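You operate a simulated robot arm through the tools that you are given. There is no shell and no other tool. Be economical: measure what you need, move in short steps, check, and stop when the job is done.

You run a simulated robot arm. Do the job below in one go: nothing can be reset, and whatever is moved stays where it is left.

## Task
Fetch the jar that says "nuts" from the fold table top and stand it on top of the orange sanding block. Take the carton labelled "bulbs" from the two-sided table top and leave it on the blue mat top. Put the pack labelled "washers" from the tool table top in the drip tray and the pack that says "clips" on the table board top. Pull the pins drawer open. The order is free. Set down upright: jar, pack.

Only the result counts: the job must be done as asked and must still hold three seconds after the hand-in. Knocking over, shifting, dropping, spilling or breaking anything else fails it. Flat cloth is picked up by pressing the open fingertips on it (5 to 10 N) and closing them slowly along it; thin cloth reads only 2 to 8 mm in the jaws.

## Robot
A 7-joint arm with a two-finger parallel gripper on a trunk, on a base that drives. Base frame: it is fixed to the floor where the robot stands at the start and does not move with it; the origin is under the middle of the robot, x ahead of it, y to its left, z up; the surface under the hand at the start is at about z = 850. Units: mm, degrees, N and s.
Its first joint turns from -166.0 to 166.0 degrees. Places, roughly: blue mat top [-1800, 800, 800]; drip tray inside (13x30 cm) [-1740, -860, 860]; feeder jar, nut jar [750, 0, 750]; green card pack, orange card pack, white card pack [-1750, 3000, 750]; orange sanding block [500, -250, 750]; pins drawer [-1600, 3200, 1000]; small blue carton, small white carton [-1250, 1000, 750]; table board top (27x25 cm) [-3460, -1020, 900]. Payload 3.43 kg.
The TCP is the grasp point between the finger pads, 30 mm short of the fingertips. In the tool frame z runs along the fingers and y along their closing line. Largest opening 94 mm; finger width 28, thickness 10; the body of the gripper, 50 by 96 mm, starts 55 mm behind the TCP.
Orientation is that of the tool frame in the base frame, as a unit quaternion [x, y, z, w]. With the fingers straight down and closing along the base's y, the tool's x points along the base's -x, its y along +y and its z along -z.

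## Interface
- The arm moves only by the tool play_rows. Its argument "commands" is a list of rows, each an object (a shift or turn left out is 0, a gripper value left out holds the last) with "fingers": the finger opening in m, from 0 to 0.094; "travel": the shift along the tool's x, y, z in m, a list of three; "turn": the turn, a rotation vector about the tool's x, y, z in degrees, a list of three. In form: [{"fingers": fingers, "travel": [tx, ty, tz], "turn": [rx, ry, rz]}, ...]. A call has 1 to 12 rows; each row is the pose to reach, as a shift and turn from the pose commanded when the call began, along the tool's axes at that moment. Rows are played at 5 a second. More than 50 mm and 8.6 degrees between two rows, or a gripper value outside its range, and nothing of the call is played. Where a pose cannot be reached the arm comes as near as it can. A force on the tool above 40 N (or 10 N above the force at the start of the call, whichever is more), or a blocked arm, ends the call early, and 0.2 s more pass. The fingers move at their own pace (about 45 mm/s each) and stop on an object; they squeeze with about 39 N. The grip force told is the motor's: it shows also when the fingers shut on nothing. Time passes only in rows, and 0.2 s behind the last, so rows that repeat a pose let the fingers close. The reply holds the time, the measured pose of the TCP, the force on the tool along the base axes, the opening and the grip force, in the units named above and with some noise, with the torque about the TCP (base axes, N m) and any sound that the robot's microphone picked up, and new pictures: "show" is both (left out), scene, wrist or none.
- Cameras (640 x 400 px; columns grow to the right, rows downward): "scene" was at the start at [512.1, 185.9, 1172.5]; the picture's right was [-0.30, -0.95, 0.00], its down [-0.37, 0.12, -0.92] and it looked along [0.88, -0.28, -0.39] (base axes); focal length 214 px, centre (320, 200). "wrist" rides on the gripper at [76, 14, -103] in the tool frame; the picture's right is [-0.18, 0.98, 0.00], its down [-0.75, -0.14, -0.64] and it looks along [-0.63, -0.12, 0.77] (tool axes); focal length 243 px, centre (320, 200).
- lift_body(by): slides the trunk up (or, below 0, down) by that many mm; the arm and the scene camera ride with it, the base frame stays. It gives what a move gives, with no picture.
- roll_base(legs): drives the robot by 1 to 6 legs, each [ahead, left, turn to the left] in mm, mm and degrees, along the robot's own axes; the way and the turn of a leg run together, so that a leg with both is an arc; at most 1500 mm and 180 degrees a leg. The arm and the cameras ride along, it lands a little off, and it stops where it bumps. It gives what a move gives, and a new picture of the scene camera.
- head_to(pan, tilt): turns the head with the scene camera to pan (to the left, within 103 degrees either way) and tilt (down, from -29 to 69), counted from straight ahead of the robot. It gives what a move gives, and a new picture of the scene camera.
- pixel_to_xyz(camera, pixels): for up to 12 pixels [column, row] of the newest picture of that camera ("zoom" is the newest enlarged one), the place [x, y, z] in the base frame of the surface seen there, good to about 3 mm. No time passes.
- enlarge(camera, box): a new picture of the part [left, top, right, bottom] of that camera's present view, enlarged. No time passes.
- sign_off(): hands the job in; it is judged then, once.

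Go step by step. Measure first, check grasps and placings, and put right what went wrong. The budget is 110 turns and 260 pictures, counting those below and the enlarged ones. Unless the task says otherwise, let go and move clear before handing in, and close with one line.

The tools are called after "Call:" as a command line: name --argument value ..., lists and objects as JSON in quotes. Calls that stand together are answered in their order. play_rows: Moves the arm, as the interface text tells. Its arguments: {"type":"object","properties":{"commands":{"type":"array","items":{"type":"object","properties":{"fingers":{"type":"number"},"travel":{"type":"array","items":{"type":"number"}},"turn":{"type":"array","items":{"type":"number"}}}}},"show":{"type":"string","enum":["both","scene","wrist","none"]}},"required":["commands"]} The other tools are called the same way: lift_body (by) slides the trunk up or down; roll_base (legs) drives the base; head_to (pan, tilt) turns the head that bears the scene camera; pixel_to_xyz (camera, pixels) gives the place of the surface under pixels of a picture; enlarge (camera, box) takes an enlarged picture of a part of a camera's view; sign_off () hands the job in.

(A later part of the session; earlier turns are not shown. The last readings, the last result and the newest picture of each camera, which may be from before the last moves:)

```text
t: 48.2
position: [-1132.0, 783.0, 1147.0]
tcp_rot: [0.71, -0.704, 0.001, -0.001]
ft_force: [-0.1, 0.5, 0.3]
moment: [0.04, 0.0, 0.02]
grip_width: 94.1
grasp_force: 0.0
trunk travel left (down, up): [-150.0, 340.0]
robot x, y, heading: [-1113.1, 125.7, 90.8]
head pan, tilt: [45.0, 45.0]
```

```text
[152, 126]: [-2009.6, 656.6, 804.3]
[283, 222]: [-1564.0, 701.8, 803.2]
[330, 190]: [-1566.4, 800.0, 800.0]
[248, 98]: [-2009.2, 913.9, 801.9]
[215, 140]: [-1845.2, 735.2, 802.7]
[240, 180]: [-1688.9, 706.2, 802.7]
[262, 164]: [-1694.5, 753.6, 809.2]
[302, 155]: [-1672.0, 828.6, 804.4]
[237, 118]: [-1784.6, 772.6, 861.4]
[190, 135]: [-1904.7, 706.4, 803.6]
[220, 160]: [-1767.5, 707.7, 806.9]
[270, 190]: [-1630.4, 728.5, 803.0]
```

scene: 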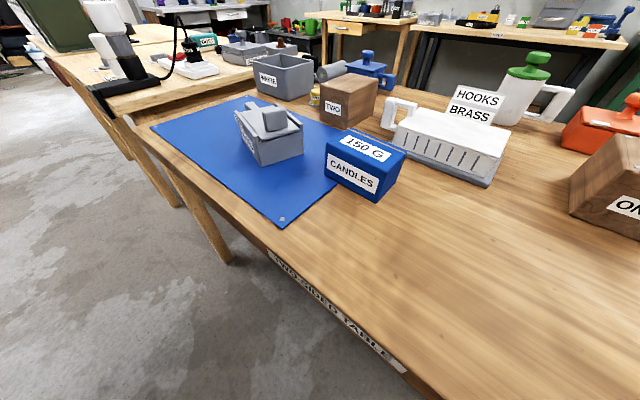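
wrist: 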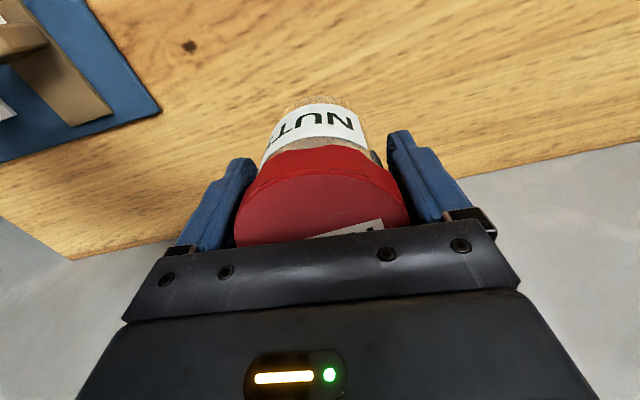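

BULBS measures 98×57 mm, centred (-1118,930), turned about 6°. I bring the hand over it while turning to close across the 57 mm side.

Call:
play_rows --commands '[{"fingers": 0.094, "travel": [-0.015, 0, 0], "turn": [0, 0, 8.4]}, {"travel": [-0.03, -0.005, 0], "turn": [0, 0, 16.8]}, {"travel": [-0.045, -0.01, 0], "turn": [0, 0, 25.2]}, {"travel": [-0.06, -0.014, 0], "turn": [0, 0, 33.6]}, {"travel": [-0.075, -0.014, 0], "turn": [0, 0, 42]}, {"travel": [-0.09, -0.014, 0], "turn": [0, 0, 50.4]}, {"travel": [-0.105, -0.014, 0], "turn": [0, 0, 58.8]}, {"travel": [-0.12, -0.014, 0], "turn": [0, 0, 67.2]}, {"travel": [-0.135, -0.014, 0], "turn": [0, 0, 75.6]}, {"travel": [-0.147, -0.014, 0], "turn": [0, 0, 84]}, {"travel": [-0.147, -0.014, 0], "turn": [0, 0, 84]}]' --show "both"

Call:
head_to --pan 0 --tilt 45

```text
t: 50.6
position: [-1120.1, 929.9, 1149.1]
tcp_rot: [-0.057, 0.998, 0.0, 0.001]
ft_force: [0.0, 0.0, 0.5]
moment: [0.02, -0.03, 0.01]
grip_width: 93.9
grasp_force: 0.1
trunk travel left (down, up): [-150.0, 340.0]
robot x, y, heading: [-1114.0, 130.2, 90.8]
head pan, tilt: [45.0, 45.0]
```

scene: 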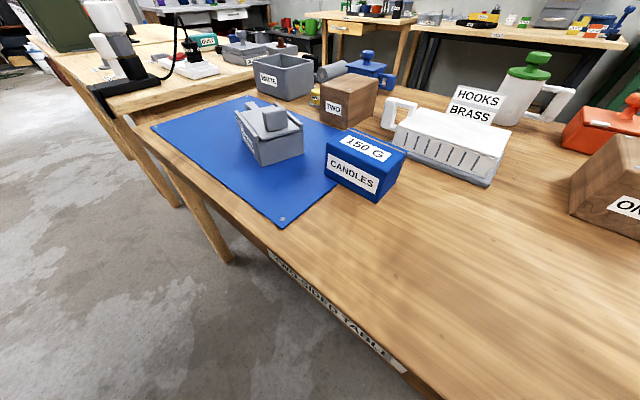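
wrist: 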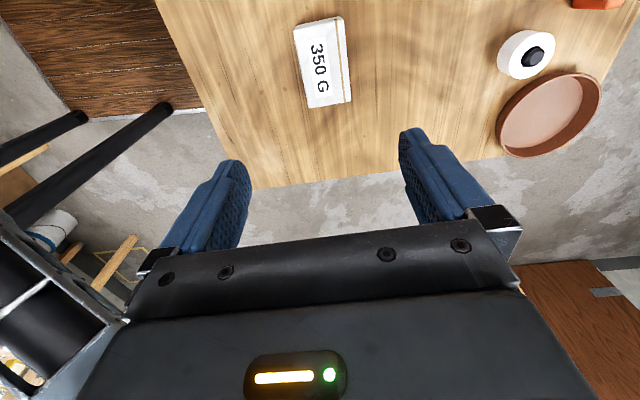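

```text
t: 51.8
position: [-1118.1, 928.3, 1148.0]
tcp_rot: [-0.056, 0.998, 0.001, 0.001]
ft_force: [0.1, 0.1, 0.2]
moment: [-0.02, 0.0, 0.01]
grip_width: 93.8
grasp_force: 0.1
trunk travel left (down, up): [-150.0, 340.0]
robot x, y, heading: [-1114.2, 127.6, 90.8]
head pan, tilt: [0.0, 45.0]
```

scene: 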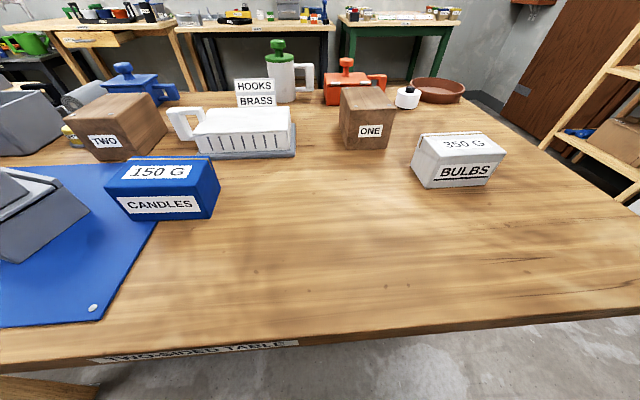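

The hand is over BULBS, aligned with it. I descend in two stages, watching the force and elbow.

Call:
play_rows --commands '[{"travel": [0, 0, 0.045]}, {"travel": [0, 0, 0.09]}, {"travel": [0, 0, 0.135]}, {"travel": [0, 0, 0.18]}, {"travel": [0, 0, 0.22]}, {"travel": [0, 0, 0.235]}, {"travel": [0, 0, 0.235]}]'

```text
t: 53.4
position: [-1120.8, 931.5, 911.6]
tcp_rot: [-0.057, 0.998, 0.0, 0.0]
ft_force: [0.1, 0.5, -0.2]
moment: [0.02, -0.01, -0.01]
grip_width: 93.9
grasp_force: 0.0
trunk travel left (down, up): [-150.0, 340.0]
robot x, y, heading: [-1114.2, 130.8, 90.7]
head pan, tilt: [0.0, 45.0]
```

scene: 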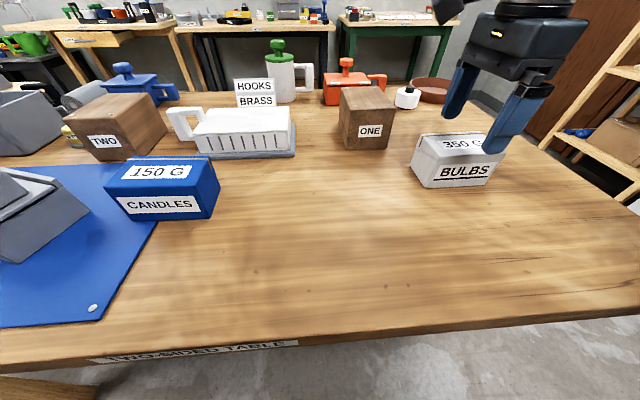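
wrist: 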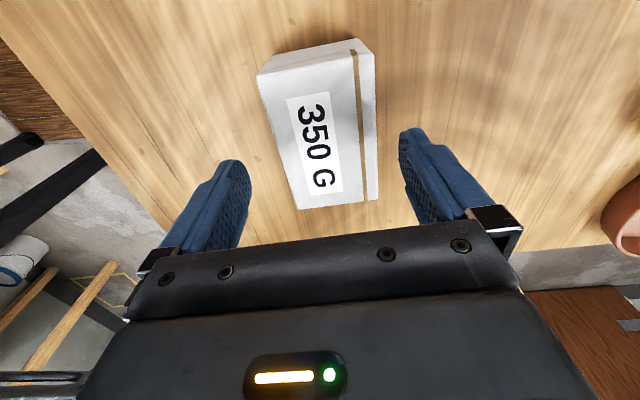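

BULBS is well centred between the fingers. I check the elbow's clearance before the last 73 mm.

Call:
head_to --pan -70 --tilt 40

```text
t: 54.8
position: [-1120.7, 931.1, 912.5]
tcp_rot: [-0.056, 0.998, -0.001, 0.0]
ft_force: [-0.2, -0.2, 0.2]
moment: [0.03, -0.01, 0.01]
grip_width: 94.3
grasp_force: 0.0
trunk travel left (down, up): [-150.0, 340.0]
robot x, y, heading: [-1116.8, 131.9, 90.8]
head pan, tilt: [-70.0, 40.0]
```

scene: 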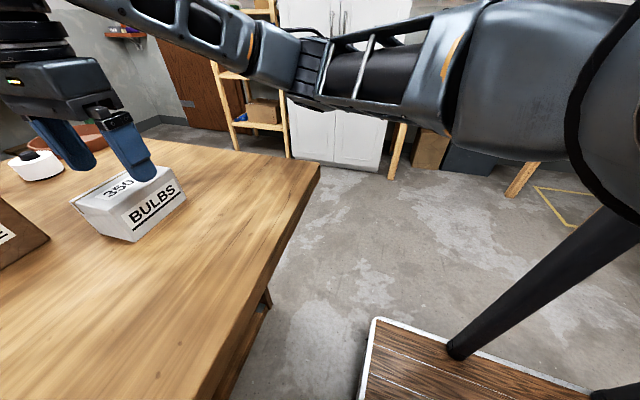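

The elbow hangs off the table's side with ample clearance. I descend to z≈838, close, and lift a little.

Call:
play_rows --commands '[{"travel": [0.0, 0, 0.04]}, {"travel": [0, 0, 0.065]}, {"travel": [0, 0, 0.074]}, {"travel": [0, 0, 0.074]}, {"fingers": 0.04, "travel": [0, 0, 0.074]}, {"fingers": 0.04, "travel": [0, 0, 0.074]}, {"fingers": 0.04, "travel": [0, 0, 0.074]}, {"fingers": 0.04, "travel": [0, 0, 0.074]}, {"fingers": 0.04, "travel": [0, 0, 0.06]}, {"fingers": 0.04, "travel": [0, 0, 0.03]}, {"fingers": 0.04, "travel": [0, 0, 0.03]}]'

```text
t: 57.2
position: [-1119.4, 929.4, 882.5]
tcp_rot: [-0.057, 0.998, 0.0, 0.0]
ft_force: [-0.9, -0.1, -2.4]
moment: [-0.02, -0.02, 0.0]
grip_width: 72.0
grasp_force: 39.0
trunk travel left (down, up): [-150.0, 340.0]
robot x, y, heading: [-1112.6, 128.7, 90.8]
head pan, tilt: [-70.0, 40.0]
```

scene: 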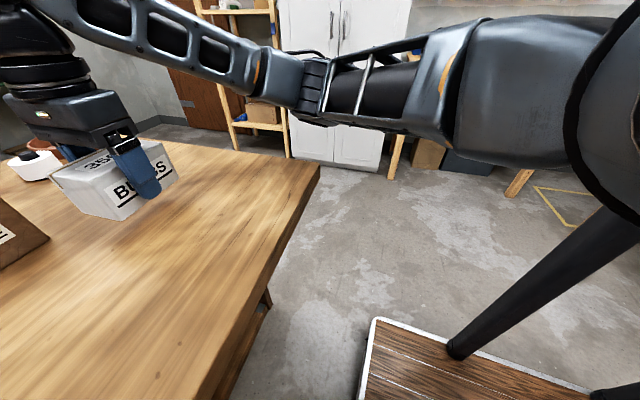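
wrist: 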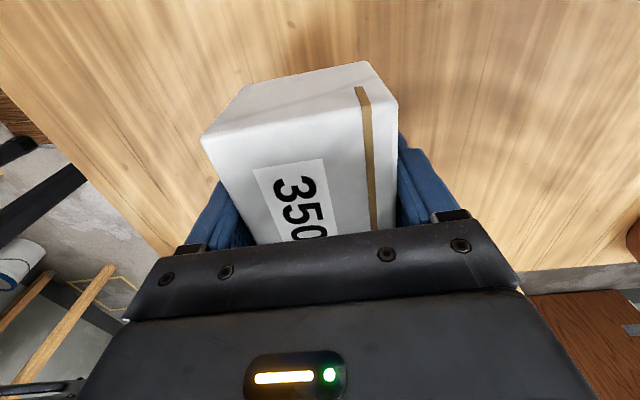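

BULBS is gripped (72 mm) and lifted. I raise the trunk 170 mm and pull the hand back toward y≈770 for the drive to the mat.

Call:
lift_body --by 170

Call:
play_rows --commands '[{"travel": [0, -0.04, 0]}, {"travel": [0, -0.08, 0]}, {"travel": [0, -0.12, 0]}, {"travel": [0, -0.16, 0]}, {"travel": [0, -0.16, 0]}]' --show "none"

Call:
head_to --pan 60 --tilt 40

```text
t: 59.1
position: [-1119.8, 927.9, 1051.6]
tcp_rot: [-0.057, 0.998, -0.001, 0.001]
ft_force: [0.2, -0.1, -2.3]
moment: [0.0, -0.01, 0.0]
grip_width: 72.0
grasp_force: 38.9
trunk travel left (down, up): [-320.0, 170.0]
robot x, y, heading: [-1119.1, 128.9, 90.6]
head pan, tilt: [-70.0, 40.0]
```

```text
t: 60.3
position: [-1102.7, 766.4, 1050.9]
tcp_rot: [-0.056, 0.998, 0.0, 0.001]
ft_force: [-0.5, 0.8, -1.9]
moment: [0.0, 0.01, 0.03]
grip_width: 71.9
grasp_force: 38.6
trunk travel left (down, up): [-320.0, 170.0]
robot x, y, heading: [-1115.0, 130.1, 90.6]
head pan, tilt: [-70.0, 40.0]
```

```text
t: 62.4
position: [-1101.1, 767.7, 1050.1]
tcp_rot: [-0.057, 0.998, 0.0, 0.001]
ft_force: [-0.1, -0.2, -3.2]
moment: [0.01, 0.01, 0.02]
grip_width: 72.2
grasp_force: 38.9
trunk travel left (down, up): [-320.0, 170.0]
robot x, y, heading: [-1111.7, 129.3, 90.6]
head pan, tilt: [60.0, 40.0]
```

scene: 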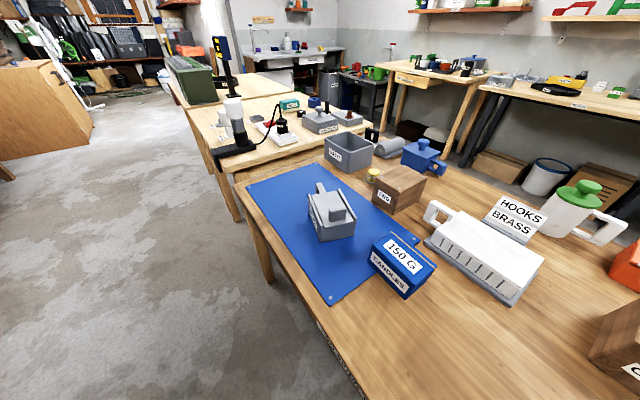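

The mat's far-left part around (290,180) is free. I measure it, and the grey box, the tall item at (235,140) and the next table's edge for drive clearance.

Call:
pixel_to_xyz --camera "scene" --pixels '[[249, 186], [310, 166], [290, 190], [310, 192], [318, 222], [340, 205], [290, 180], [232, 152], [237, 100], [235, 215], [265, 260], [345, 165]]'

Call:
enlarge --camera "scene" --box '[180, 80, 420, 320]'

```text
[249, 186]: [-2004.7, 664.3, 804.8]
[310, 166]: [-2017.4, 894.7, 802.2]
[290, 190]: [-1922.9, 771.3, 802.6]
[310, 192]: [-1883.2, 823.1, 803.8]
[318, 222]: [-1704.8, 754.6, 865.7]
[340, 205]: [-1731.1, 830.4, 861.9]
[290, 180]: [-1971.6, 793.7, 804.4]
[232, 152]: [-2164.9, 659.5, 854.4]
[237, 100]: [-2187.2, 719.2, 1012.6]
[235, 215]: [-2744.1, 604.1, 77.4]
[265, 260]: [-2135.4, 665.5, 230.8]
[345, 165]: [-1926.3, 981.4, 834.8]
```

```text
1.67 times, centred on (300, 200) of scene
```

zoom: 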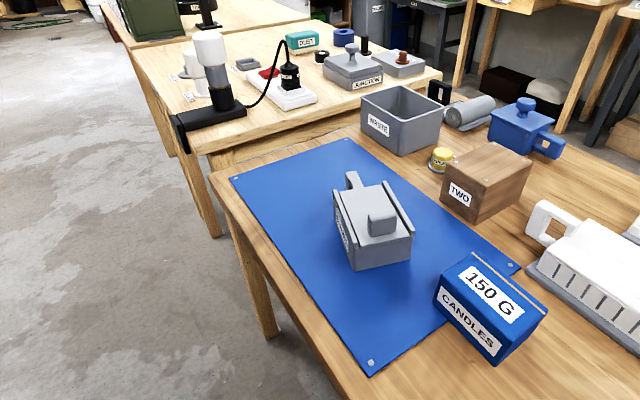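

All clear of the base's way. Target centre on the mat is (-1940,745). I drive left 839 mm and back 20.

Call:
roll_base --legs '[[-20, 839, 0]]'

Call:
head_to --pan 5 --tilt 50

```text
t: 66.9
position: [-1947.7, 732.6, 1050.8]
tcp_rot: [-0.063, 0.998, -0.001, 0.001]
ft_force: [0.2, 0.5, -2.2]
moment: [-0.03, 0.03, 0.02]
grip_width: 72.2
grasp_force: 38.9
trunk travel left (down, up): [-320.0, 170.0]
robot x, y, heading: [-1951.1, 98.0, 91.5]
head pan, tilt: [60.0, 40.0]
```

scene: 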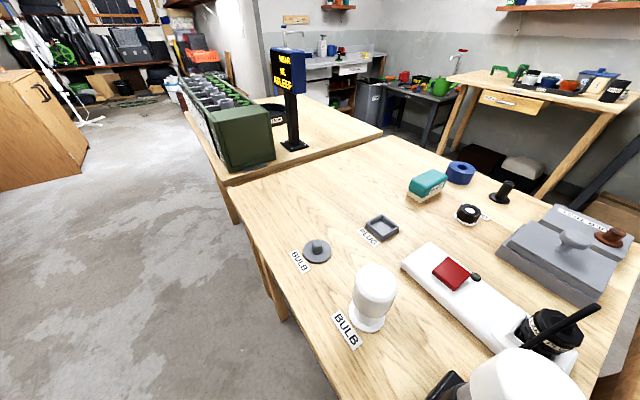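

```text
t: 68.1
position: [-1947.9, 732.3, 1051.0]
tcp_rot: [-0.063, 0.998, 0.0, 0.001]
ft_force: [-0.7, -0.1, -2.8]
moment: [-0.01, 0.03, 0.02]
grip_width: 71.9
grasp_force: 39.3
trunk travel left (down, up): [-320.0, 170.0]
robot x, y, heading: [-1953.5, 96.1, 91.5]
head pan, tilt: [5.0, 50.0]
```

scene: 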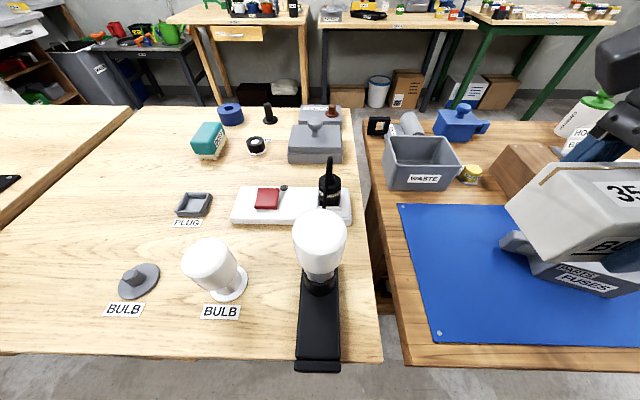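

The carton hangs over the mat's left part; the FUSES box handle is at (512,243). I measure the free space around the target.

Call:
pixel_to_xyz --camera "scene" --pixels '[[400, 206], [440, 335], [505, 244], [500, 270], [535, 280], [450, 260], [520, 340], [490, 230]]'

Call:
play_rows --commands '[{"travel": [-0.0096, 0.012, 0.04]}, {"travel": [-0.0096, 0.012, 0.08]}, {"travel": [-0.0096, 0.012, 0.12]}, {"travel": [-0.0096, 0.012, 0.12]}]' --show "both"

```text
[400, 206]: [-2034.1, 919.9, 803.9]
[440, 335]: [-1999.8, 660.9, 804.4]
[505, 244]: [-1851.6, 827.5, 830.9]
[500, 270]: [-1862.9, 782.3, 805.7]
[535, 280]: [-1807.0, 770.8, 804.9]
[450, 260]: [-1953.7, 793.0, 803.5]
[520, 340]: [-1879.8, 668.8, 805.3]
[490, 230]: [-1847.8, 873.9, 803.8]
```

```text
t: 69.1
position: [-1938.4, 745.1, 931.5]
tcp_rot: [-0.064, 0.998, 0.0, 0.001]
ft_force: [-0.8, -0.7, -2.3]
moment: [0.0, 0.0, 0.01]
grip_width: 72.2
grasp_force: 38.6
trunk travel left (down, up): [-320.0, 170.0]
robot x, y, heading: [-1951.9, 96.6, 91.6]
head pan, tilt: [5.0, 50.0]
```

scene: 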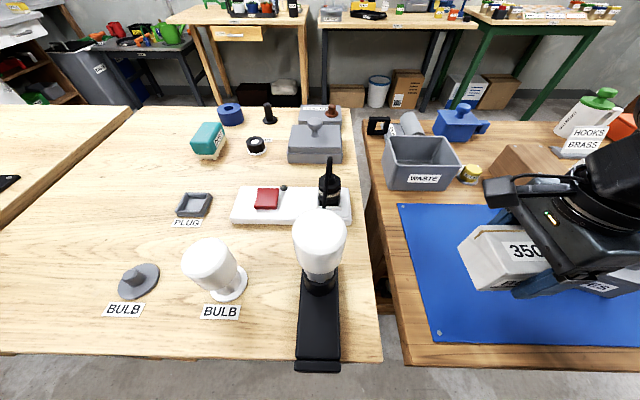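
wrist: 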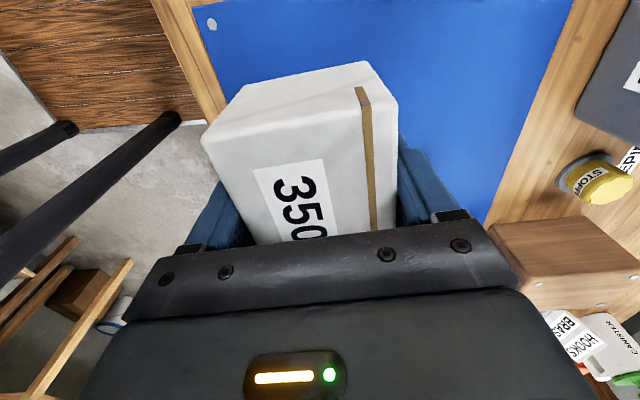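

There's free mat beneath the carton and 30 mm clearance to FUSES. I lower it to the mat.

Call:
play_rows --commands '[{"travel": [0, 0, 0.04]}, {"travel": [0, 0, 0.07]}, {"travel": [0, 0, 0.083]}, {"travel": [0, 0, 0.086]}, {"travel": [0, 0, 0.086]}]' --show "scene"

```text
t: 70.3
position: [-1939.8, 744.5, 845.4]
tcp_rot: [-0.064, 0.998, 0.0, 0.001]
ft_force: [0.1, -0.4, -2.7]
moment: [0.02, 0.03, 0.01]
grip_width: 72.0
grasp_force: 39.1
trunk travel left (down, up): [-320.0, 170.0]
robot x, y, heading: [-1952.0, 91.1, 91.6]
head pan, tilt: [5.0, 50.0]
```

scene: 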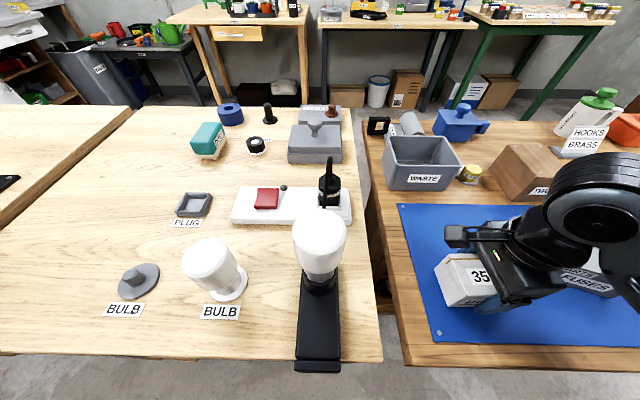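

Call:
play_rows --commands '[{"travel": [0, 0, 0.0015]}, {"travel": [0, 0, 0.003]}, {"travel": [0, 0, 0.0045]}, {"travel": [0, 0, 0.0045]}]' --show "none"

```text
t: 71.3
position: [-1939.4, 745.3, 841.8]
tcp_rot: [-0.064, 0.998, 0.002, 0.001]
ft_force: [-3.0, -0.7, 30.6]
moment: [-0.56, -0.49, 0.03]
grip_width: 72.1
grasp_force: 38.9
trunk travel left (down, up): [-320.0, 170.0]
robot x, y, heading: [-1955.0, 96.0, 91.6]
head pan, tilt: [5.0, 50.0]
```

The carton is on the mat (30 N upward). I relieve the press, open and rise.

Call:
play_rows --commands '[{"travel": [0, 0, -0.0025]}, {"fingers": 0.076, "travel": [0, 0, -0.0025]}, {"fingers": 0.084, "travel": [0, 0, -0.0025]}, {"fingers": 0.092, "travel": [0, 0, -0.0025]}, {"fingers": 0.092, "travel": [0, 0, -0.0025]}, {"travel": [0, 0, -0.03]}, {"travel": [0, 0, -0.075]}, {"travel": [0, 0, -0.12]}, {"travel": [0, 0, -0.165]}, {"travel": [0, 0, -0.21]}, {"travel": [0, 0, -0.21]}]' --show "scene"

Call:
enlarge --camera "scene" --box '[380, 160, 640, 380]'

```text
t: 73.7
position: [-1939.8, 744.9, 1053.8]
tcp_rot: [-0.063, 0.998, -0.001, 0.001]
ft_force: [0.1, 0.1, 0.7]
moment: [0.01, -0.03, -0.04]
grip_width: 91.9
grasp_force: 0.0
trunk travel left (down, up): [-320.0, 170.0]
robot x, y, heading: [-1949.3, 93.7, 91.3]
head pan, tilt: [5.0, 50.0]
```

scene: 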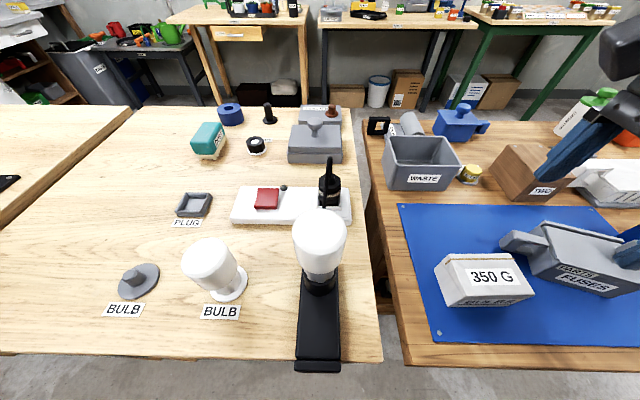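

```text
1.82 times, centred on (510, 270) of scene
```

zoom: 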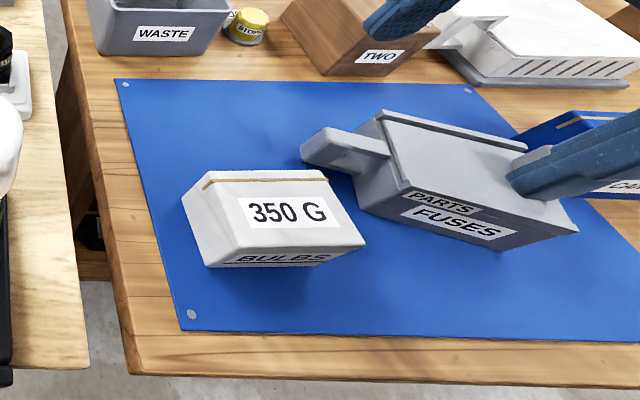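

BULBS lies on the mat. Now I go round the island's right end to the tool table: back, right 1500, then ahead 2000 along x≈-450.

Call:
roll_base --legs '[[-150, 0, -1.5], [0, -1500, 0], [1500, 0, 0], [450, 0, 0]]'

Call:
head_to --pan 60 --tilt 20

```text
t: 91.5
position: [-320.8, 2546.2, 1051.8]
tcp_rot: [-0.026, 1.0, 0.0, 0.001]
ft_force: [-0.6, -0.1, -0.2]
moment: [-0.02, -0.01, 0.01]
grip_width: 92.0
grasp_force: 0.1
trunk travel left (down, up): [-320.0, 170.0]
robot x, y, heading: [-381.3, 1896.0, 87.2]
head pan, tilt: [5.0, 50.0]
```

scene: 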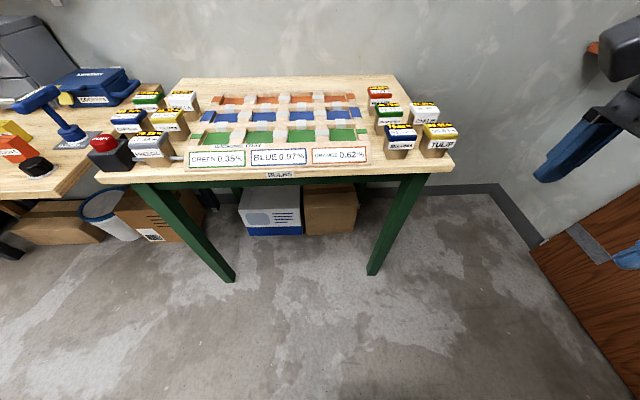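

```text
t: 92.8
position: [-320.3, 2546.1, 1051.9]
tcp_rot: [-0.027, 1.0, 0.0, 0.0]
ft_force: [-0.7, -0.3, 0.1]
moment: [0.0, 0.0, -0.02]
grip_width: 92.2
grasp_force: 0.0
trunk travel left (down, up): [-320.0, 170.0]
robot x, y, heading: [-380.2, 1897.6, 87.2]
head pan, tilt: [60.0, 20.0]
```

scene: 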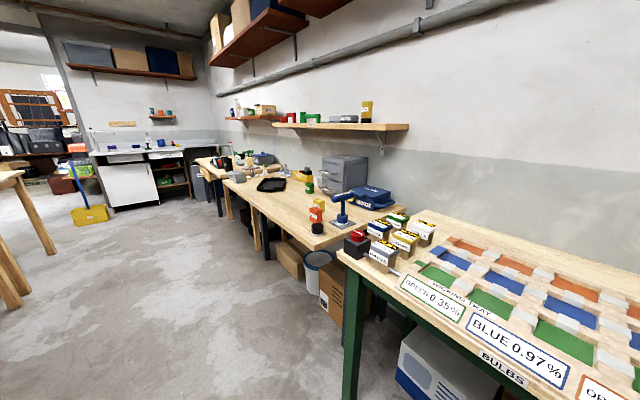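

The tool table is to the left with the grey drawer unit at (340,175). I measure it and the shelf above.

Call:
pixel_to_xyz --camera "scene" --pixels '[[340, 160], [350, 185], [330, 130], [408, 128], [290, 125], [250, 205], [320, 245], [317, 205], [316, 220], [308, 185], [225, 165], [345, 250]]'

Call:
enlarge --camera "scene" --box '[190, 90, 430, 270]'

```text
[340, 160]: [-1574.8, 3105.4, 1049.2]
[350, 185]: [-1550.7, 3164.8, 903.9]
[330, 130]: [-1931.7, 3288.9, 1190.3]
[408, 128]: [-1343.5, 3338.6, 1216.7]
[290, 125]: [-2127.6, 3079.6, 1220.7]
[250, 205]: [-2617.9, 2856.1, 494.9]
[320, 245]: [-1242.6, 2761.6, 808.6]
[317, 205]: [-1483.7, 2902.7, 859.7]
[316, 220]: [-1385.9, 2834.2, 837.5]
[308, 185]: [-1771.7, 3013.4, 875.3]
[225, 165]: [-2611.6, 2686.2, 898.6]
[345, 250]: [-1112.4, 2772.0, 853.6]
```

```text
2.22 times, centred on (310, 180) of scene
```

zoom: 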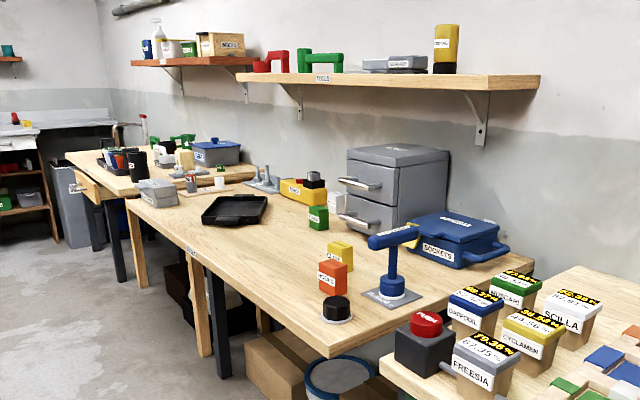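

The packs stand on the tool table around x −1390…−1770. I square up and drive left 1100 mm.

Call:
roll_base --legs '[[0, 0, 2.8], [0, 1080, 0]]'

Call:
head_to --pan 10 --tilt 20

```text
t: 98.7
position: [-1424.4, 2549.8, 1053.1]
tcp_rot: [-0.048, 0.999, 0.0, 0.001]
ft_force: [-0.5, 0.9, -0.1]
moment: [0.03, 0.0, -0.03]
grip_width: 91.8
grasp_force: 0.1
trunk travel left (down, up): [-320.0, 170.0]
robot x, y, heading: [-1456.6, 1897.2, 89.8]
head pan, tilt: [60.0, 20.0]
```

scene: 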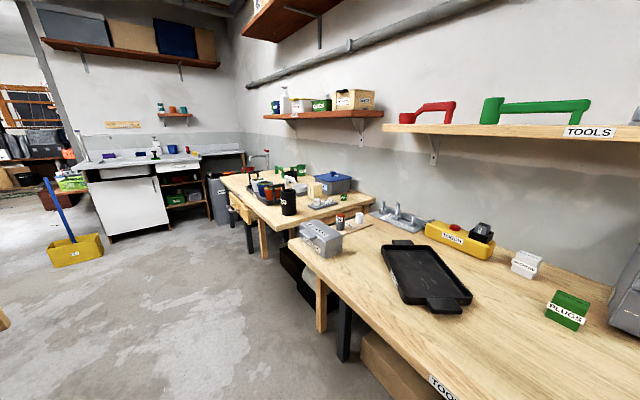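

```text
t: 99.9
position: [-1425.4, 2549.7, 1054.4]
tcp_rot: [-0.049, 0.999, 0.0, 0.001]
ft_force: [0.1, 0.0, -0.1]
moment: [-0.04, -0.03, 0.01]
grip_width: 92.1
grasp_force: 0.0
trunk travel left (down, up): [-320.0, 170.0]
robot x, y, heading: [-1458.0, 1902.2, 90.0]
head pan, tilt: [10.0, 20.0]
```

scene: 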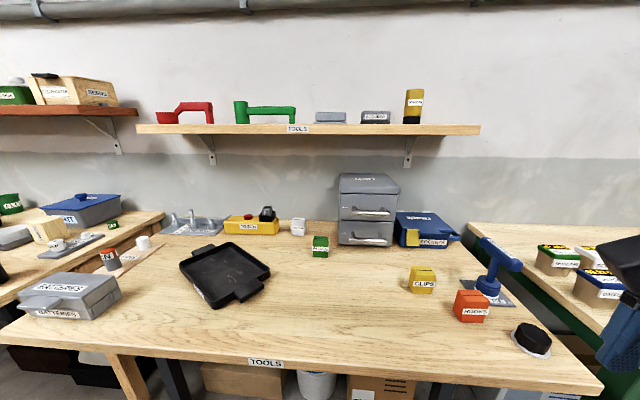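

CLIPS is the yellow pack at (423,280). I enlarge the white pack at (298,228) and the drawer labels.

Call:
enlarge --camera "scene" --box '[260, 165, 420, 265]'

Call:
pixel_to_xyz --camera "zoom" --pixels '[[150, 222], [150, 242], [320, 45], [550, 60], [320, 110], [320, 210], [330, 300], [470, 185], [450, 300], [520, 310], [420, 183], [380, 300]]'

Call:
pixel_to_xyz --camera "scene" --pixels '[[298, 220], [297, 233], [421, 271], [423, 287], [412, 270], [433, 268], [320, 238], [470, 295], [488, 285], [265, 360], [420, 130], [300, 132]]'

```text
4.00 times, centred on (340, 215) of scene
```

zoom: 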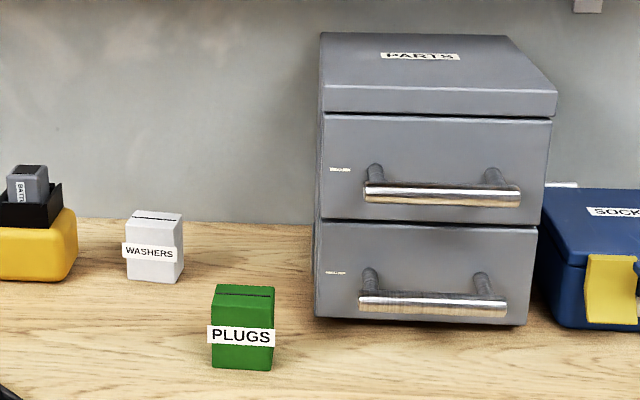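

```text
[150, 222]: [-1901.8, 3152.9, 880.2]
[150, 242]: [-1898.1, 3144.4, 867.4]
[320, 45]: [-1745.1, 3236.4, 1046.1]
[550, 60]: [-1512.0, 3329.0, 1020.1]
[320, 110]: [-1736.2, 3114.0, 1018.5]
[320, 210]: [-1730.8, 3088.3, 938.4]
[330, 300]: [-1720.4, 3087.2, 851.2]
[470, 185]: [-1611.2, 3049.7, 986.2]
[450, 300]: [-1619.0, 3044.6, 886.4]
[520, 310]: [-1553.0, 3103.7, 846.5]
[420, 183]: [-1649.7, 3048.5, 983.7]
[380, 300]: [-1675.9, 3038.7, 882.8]
```

```text
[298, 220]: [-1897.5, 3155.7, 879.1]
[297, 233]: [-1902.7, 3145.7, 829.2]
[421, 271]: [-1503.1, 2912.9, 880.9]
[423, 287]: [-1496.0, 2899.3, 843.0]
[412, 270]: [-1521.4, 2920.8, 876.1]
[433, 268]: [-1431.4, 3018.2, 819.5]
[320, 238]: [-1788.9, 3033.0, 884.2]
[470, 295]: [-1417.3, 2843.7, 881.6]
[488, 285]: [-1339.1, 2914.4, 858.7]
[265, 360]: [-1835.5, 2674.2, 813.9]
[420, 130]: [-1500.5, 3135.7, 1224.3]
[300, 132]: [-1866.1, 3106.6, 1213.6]
```

The white pack is WASHERS. The drawer labels are tiny, so I enlarge strongly.

Call:
enlarge --camera "scene" --box '[338, 200, 358, 212]'

Call:
enlarge --camera "scene" --box '[338, 226, 358, 238]'

```text
16.00 times, centred on (348, 206) of scene
```

zoom: 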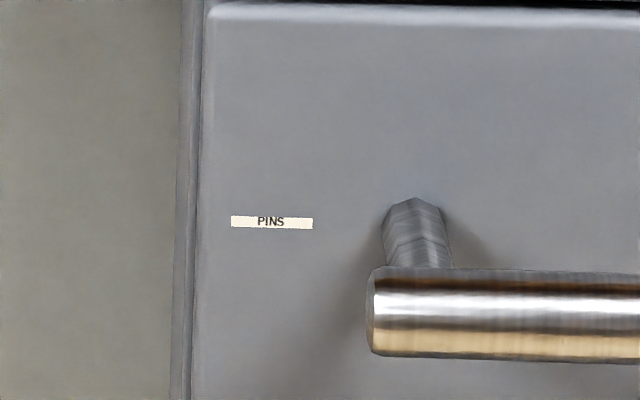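

```text
16.00 times, centred on (348, 232) of scene
```

zoom: 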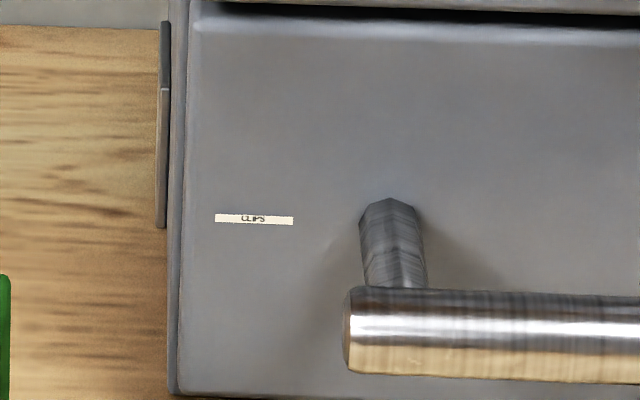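

The top drawer is PINS (handle at z≈985), the lower one CLIPS. I start with the yellow CLIPS pack at about (-1497,2913): drive ahead 250 and look down at it.

Call:
roll_base --legs '[[240, 0, 0]]'

Call:
head_to --pan 0 --tilt 40

Call:
enlarge --camera "scene" --box '[200, 60, 440, 210]'

```text
t: 101.7
position: [-1421.0, 2790.8, 1054.1]
tcp_rot: [-0.047, 0.999, 0.001, 0.001]
ft_force: [0.6, 0.0, 0.2]
moment: [-0.01, 0.0, 0.01]
grip_width: 91.9
grasp_force: 0.1
trunk travel left (down, up): [-320.0, 170.0]
robot x, y, heading: [-1454.3, 2142.9, 89.5]
head pan, tilt: [10.0, 20.0]
```

scene: 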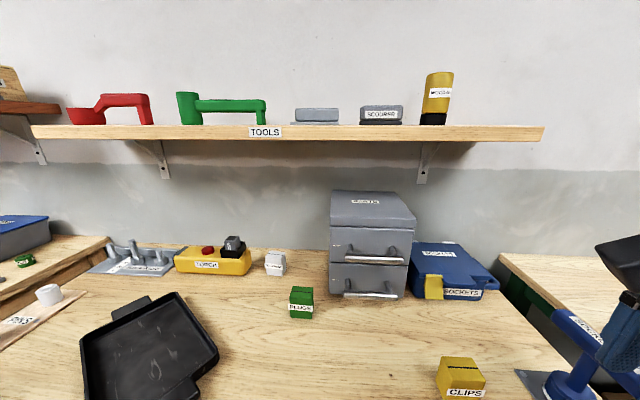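

```text
t: 102.5
position: [-1421.8, 2791.5, 1052.9]
tcp_rot: [-0.046, 0.999, 0.0, 0.001]
ft_force: [0.1, -0.9, 0.0]
moment: [0.0, 0.02, -0.02]
grip_width: 92.3
grasp_force: 0.0
trunk travel left (down, up): [-320.0, 170.0]
robot x, y, heading: [-1452.9, 2140.7, 89.5]
head pan, tilt: [0.0, 40.0]
```

scene: 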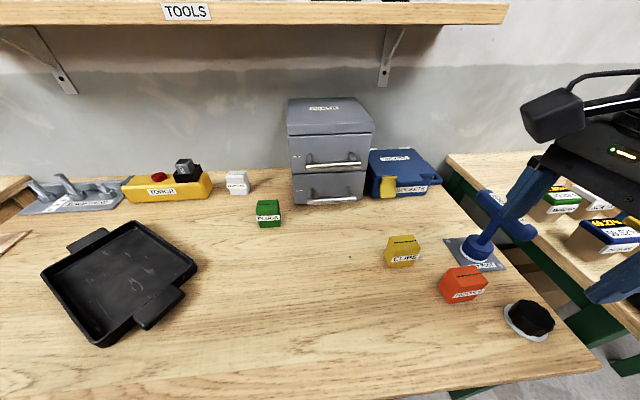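

```text
2.67 times, centred on (320, 135) of scene
```

zoom: 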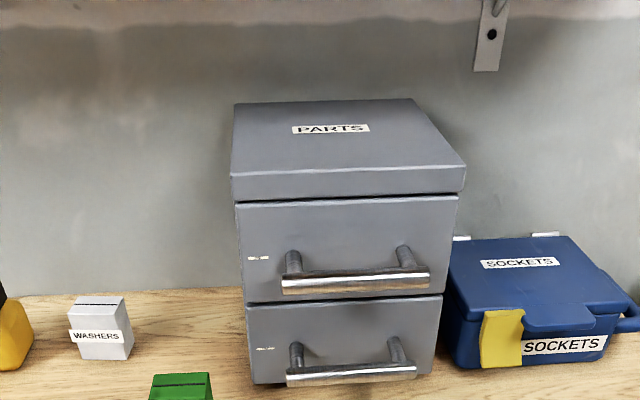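

I enlarge CLIPS and measure it.

Call:
enlarge --camera "scene" --box '[370, 220, 450, 280]'

Call:
pixel_to_xyz --camera "scene" --pixels '[[391, 238], [413, 236], [418, 241], [389, 244], [404, 240], [402, 250], [388, 266], [419, 264], [386, 262], [380, 255], [440, 290], [484, 290]]'

```text
6.67 times, centred on (410, 250) of scene
```

zoom: 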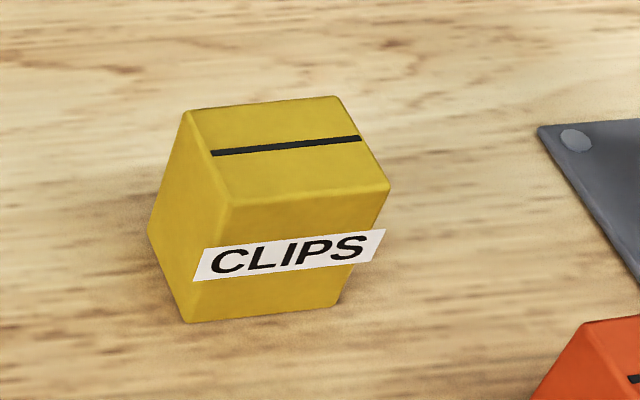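

```text
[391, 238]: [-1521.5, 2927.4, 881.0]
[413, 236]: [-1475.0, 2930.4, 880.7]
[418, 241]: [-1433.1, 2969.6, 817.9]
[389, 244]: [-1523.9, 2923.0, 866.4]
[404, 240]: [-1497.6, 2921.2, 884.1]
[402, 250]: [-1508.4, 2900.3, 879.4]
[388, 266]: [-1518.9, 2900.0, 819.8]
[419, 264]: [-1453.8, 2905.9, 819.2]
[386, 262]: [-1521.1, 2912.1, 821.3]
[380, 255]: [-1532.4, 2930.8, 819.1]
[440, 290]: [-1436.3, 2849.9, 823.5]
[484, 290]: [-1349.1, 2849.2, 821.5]
```

Call:
pixel_to_xyz --camera "zoom" --pixels '[[192, 116], [330, 102], [380, 182], [240, 195], [230, 215], [370, 205], [190, 315], [330, 300], [158, 230], [290, 150]]'

```text
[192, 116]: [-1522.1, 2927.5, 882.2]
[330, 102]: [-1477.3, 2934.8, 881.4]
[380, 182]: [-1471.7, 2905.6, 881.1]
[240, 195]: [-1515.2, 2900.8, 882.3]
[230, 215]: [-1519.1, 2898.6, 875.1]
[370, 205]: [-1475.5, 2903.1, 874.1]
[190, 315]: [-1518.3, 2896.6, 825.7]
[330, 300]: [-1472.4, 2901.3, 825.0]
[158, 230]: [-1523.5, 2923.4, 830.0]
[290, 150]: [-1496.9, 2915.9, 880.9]
```

CLIPS is 47×32 mm, centred (-1497,2915), top 881, turned ≈6° like the gripper already is. I move over it and descend part-way.

Call:
play_rows --commands '[{"fingers": 0.092, "travel": [0.02, 0.043, 0]}, {"travel": [0.042, 0.087, 0]}, {"travel": [0.0635, 0.1306, 0]}, {"travel": [0.0635, 0.1306, 0.04]}, {"travel": [0.0635, 0.1306, 0.08]}, {"travel": [0.0635, 0.1306, 0.12]}, {"travel": [0.0635, 0.1306, 0.12]}]'

```text
t: 104.1
position: [-1495.6, 2914.9, 932.8]
tcp_rot: [-0.047, 0.999, 0.001, 0.001]
ft_force: [-0.2, 0.2, 1.3]
moment: [0.02, 0.01, 0.01]
grip_width: 91.9
grasp_force: 0.1
trunk travel left (down, up): [-320.0, 170.0]
robot x, y, heading: [-1456.8, 2139.3, 89.7]
head pan, tilt: [0.0, 40.0]
```

scene: 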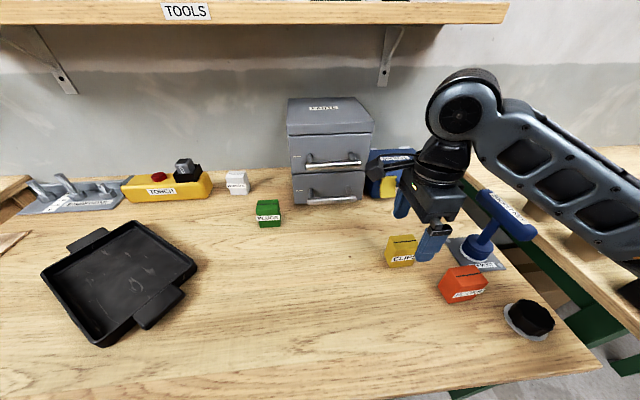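
wrist: 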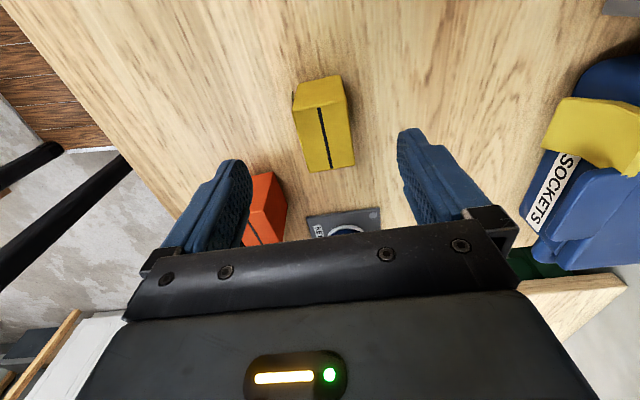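

The pack is centred between the fingers, but the forearm runs close above the blue stand at (510,215). I check the stand's height.

Call:
pixel_to_xyz --camera "scene" --pixels '[[490, 195], [500, 210], [528, 232], [515, 235], [475, 245], [530, 310]]'

Call:
head_to --pan -45 --tilt 35

```text
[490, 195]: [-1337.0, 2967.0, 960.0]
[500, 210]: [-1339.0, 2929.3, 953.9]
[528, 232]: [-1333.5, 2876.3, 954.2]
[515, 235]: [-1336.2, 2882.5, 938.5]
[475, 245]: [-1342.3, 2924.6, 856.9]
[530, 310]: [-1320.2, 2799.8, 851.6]
```

```text
t: 105.2
position: [-1496.9, 2914.5, 933.5]
tcp_rot: [-0.047, 0.999, 0.0, 0.001]
ft_force: [0.2, 0.6, -0.4]
moment: [0.04, -0.01, -0.04]
grip_width: 92.2
grasp_force: 0.0
trunk travel left (down, up): [-320.0, 170.0]
robot x, y, heading: [-1453.8, 2144.1, 89.7]
head pan, tilt: [-45.0, 35.0]
```

scene: 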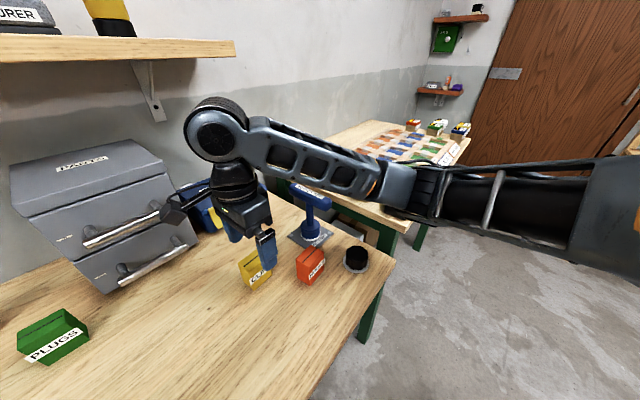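

The stand's top is at z≈960 and the forearm is just beyond it; to gain clearance I raise the trunk 120 mm and then lower only the hand.

Call:
lift_body --by 120

Call:
play_rows --commands '[{"travel": [0, 0, 0.04]}, {"travel": [0, 0, 0.08]}, {"travel": [0, 0, 0.12]}, {"travel": [0, 0, 0.12]}]' --show "scene"

```text
t: 106.7
position: [-1497.5, 2915.4, 1052.7]
tcp_rot: [-0.047, 0.999, 0.0, 0.0]
ft_force: [-0.6, -0.2, -0.3]
moment: [0.04, -0.02, 0.01]
grip_width: 92.0
grasp_force: 0.2
trunk travel left (down, up): [-440.0, 50.0]
robot x, y, heading: [-1454.7, 2139.6, 89.7]
head pan, tilt: [-45.0, 35.0]
```

```text
t: 107.7
position: [-1496.9, 2915.6, 932.6]
tcp_rot: [-0.048, 0.999, 0.0, 0.001]
ft_force: [0.9, -0.5, -0.6]
moment: [0.0, 0.02, 0.0]
grip_width: 91.9
grasp_force: 0.0
trunk travel left (down, up): [-440.0, 50.0]
robot x, y, heading: [-1454.5, 2141.1, 89.6]
head pan, tilt: [-45.0, 35.0]
```

scene: 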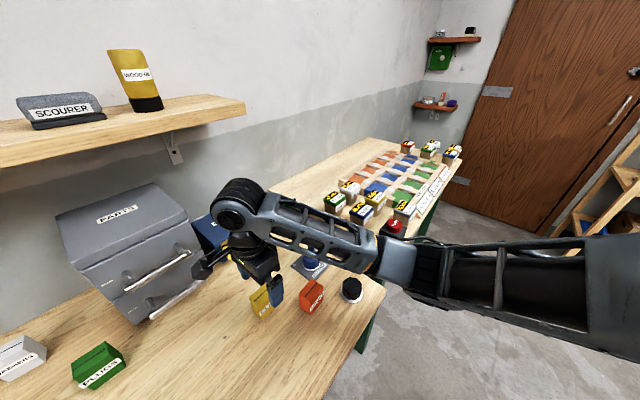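

By geometry the forearm misses the stand sideways by about 30 mm with some height to spare. I descend to z≈855 and take another look.

Call:
play_rows --commands '[{"travel": [0, 0, 0.025]}, {"travel": [0, 0, 0.05]}, {"travel": [0, 0, 0.068]}, {"travel": [0, 0, 0.077]}, {"travel": [0, 0, 0.077]}]'

Call:
enlarge --camera "scene" --box '[200, 180, 420, 320]'

```text
t: 108.9
position: [-1496.5, 2916.6, 856.2]
tcp_rot: [-0.047, 0.999, 0.001, 0.001]
ft_force: [-0.4, -0.1, -0.8]
moment: [0.01, 0.04, 0.0]
grip_width: 92.0
grasp_force: 0.0
trunk travel left (down, up): [-440.0, 50.0]
robot x, y, heading: [-1455.6, 2137.3, 89.8]
head pan, tilt: [-45.0, 35.0]
```

scene: 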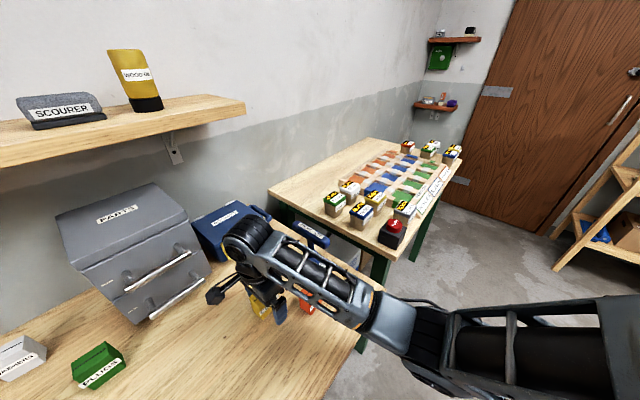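
wrist: 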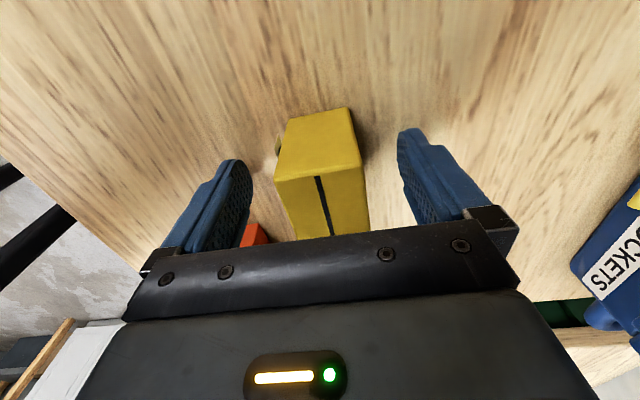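

```text
2.86 times, centred on (310, 250) of scene
```

zoom: 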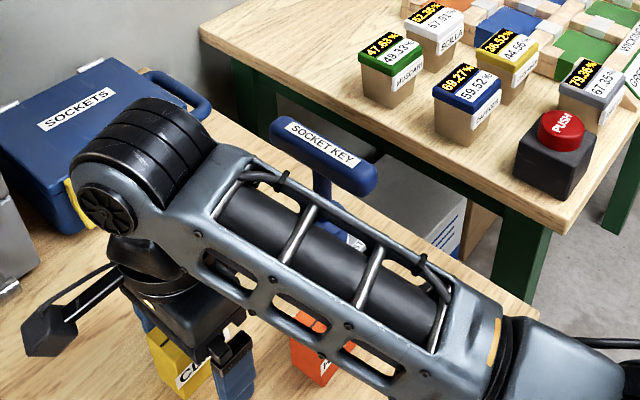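

The forearm clears the Socket Key stand. I close on CLIPS and lift.

Call:
play_rows --commands '[{"fingers": 0.02}, {"fingers": 0.02}, {"fingers": 0.02}, {"fingers": 0.02}, {"fingers": 0.02}, {"travel": [0, 0, -0.02]}, {"travel": [0, 0, -0.05]}, {"travel": [0, 0, -0.09]}, {"travel": [0, 0, -0.13]}, {"travel": [0, 0, -0.16]}, {"travel": [0, 0, -0.16]}]'

```text
t: 111.3
position: [-1498.3, 2918.0, 1015.0]
tcp_rot: [-0.047, 0.999, 0.001, 0.001]
ft_force: [0.6, -1.4, -1.0]
moment: [0.03, 0.0, 0.01]
grip_width: 39.5
grasp_force: 39.0
trunk travel left (down, up): [-440.0, 50.0]
robot x, y, heading: [-1457.9, 2139.2, 89.7]
head pan, tilt: [-45.0, 35.0]
```

scene: 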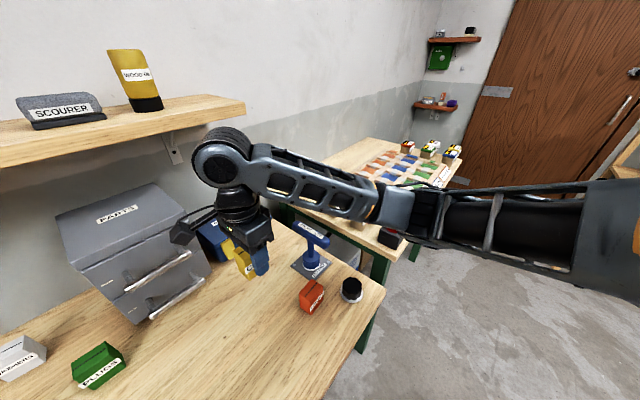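
wrist: 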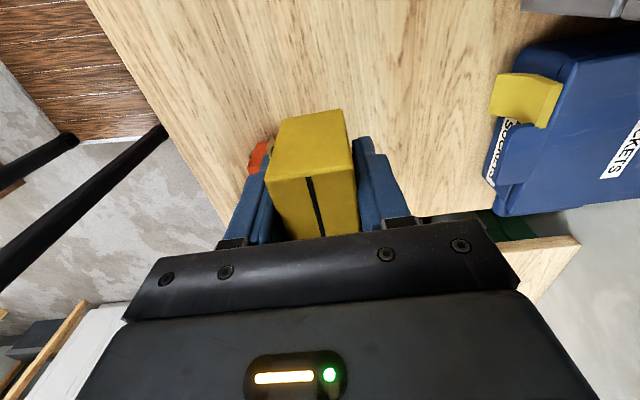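

CLIPS is held (39.5 mm). I raise it, pull the hand in, then drive back round the island's right end and turn to face west along the south aisle.

Call:
play_rows --commands '[{"travel": [0, 0, -0.04]}, {"travel": [0, -0.04, -0.08]}, {"travel": [0, -0.08, -0.1]}, {"travel": [0, -0.125, -0.1]}, {"travel": [0, -0.125, -0.1]}]' --show "none"

Call:
roll_base --legs '[[-280, 0, 0], [0, -1080, 0], [-1400, 0, 0], [-550, 0, 0], [0, 0, 90]]'

Call:
head_to --pan 40 --tilt 15

```text
refused: row 2 steps farther than a row can; nothing moved
```

```text
t: 131.7
position: [-1182.3, -159.1, 1014.7]
tcp_rot: [0.744, -0.669, -0.001, 0.0]
ft_force: [0.4, -1.1, -1.0]
moment: [-0.01, -0.02, 0.01]
grip_width: 39.8
grasp_force: 39.1
trunk travel left (down, up): [-440.0, 50.0]
robot x, y, heading: [-409.0, -108.8, -179.9]
head pan, tilt: [-45.0, 35.0]
```

scene: 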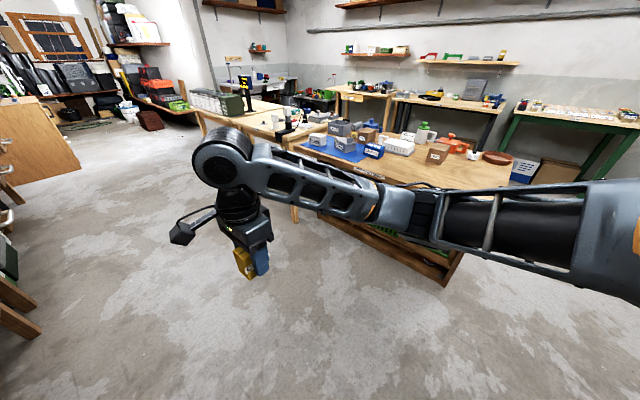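

```text
t: 133.3
position: [-1184.0, -159.2, 1014.6]
tcp_rot: [0.744, -0.668, 0.0, -0.001]
ft_force: [-0.6, 0.2, -0.5]
moment: [-0.01, -0.02, 0.01]
grip_width: 39.8
grasp_force: 39.0
trunk travel left (down, up): [-440.0, 50.0]
robot x, y, heading: [-405.8, -105.0, -179.6]
head pan, tilt: [40.0, 15.0]
```

scene: 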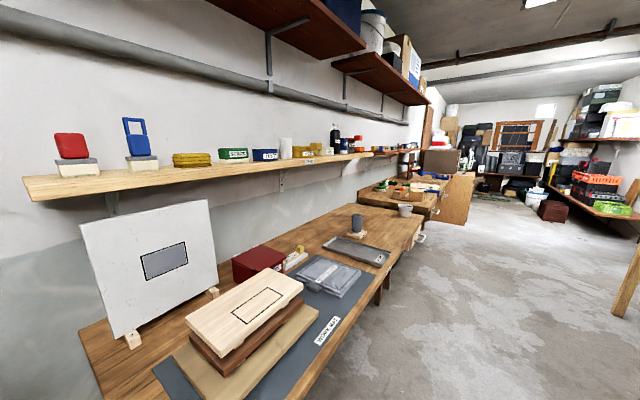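

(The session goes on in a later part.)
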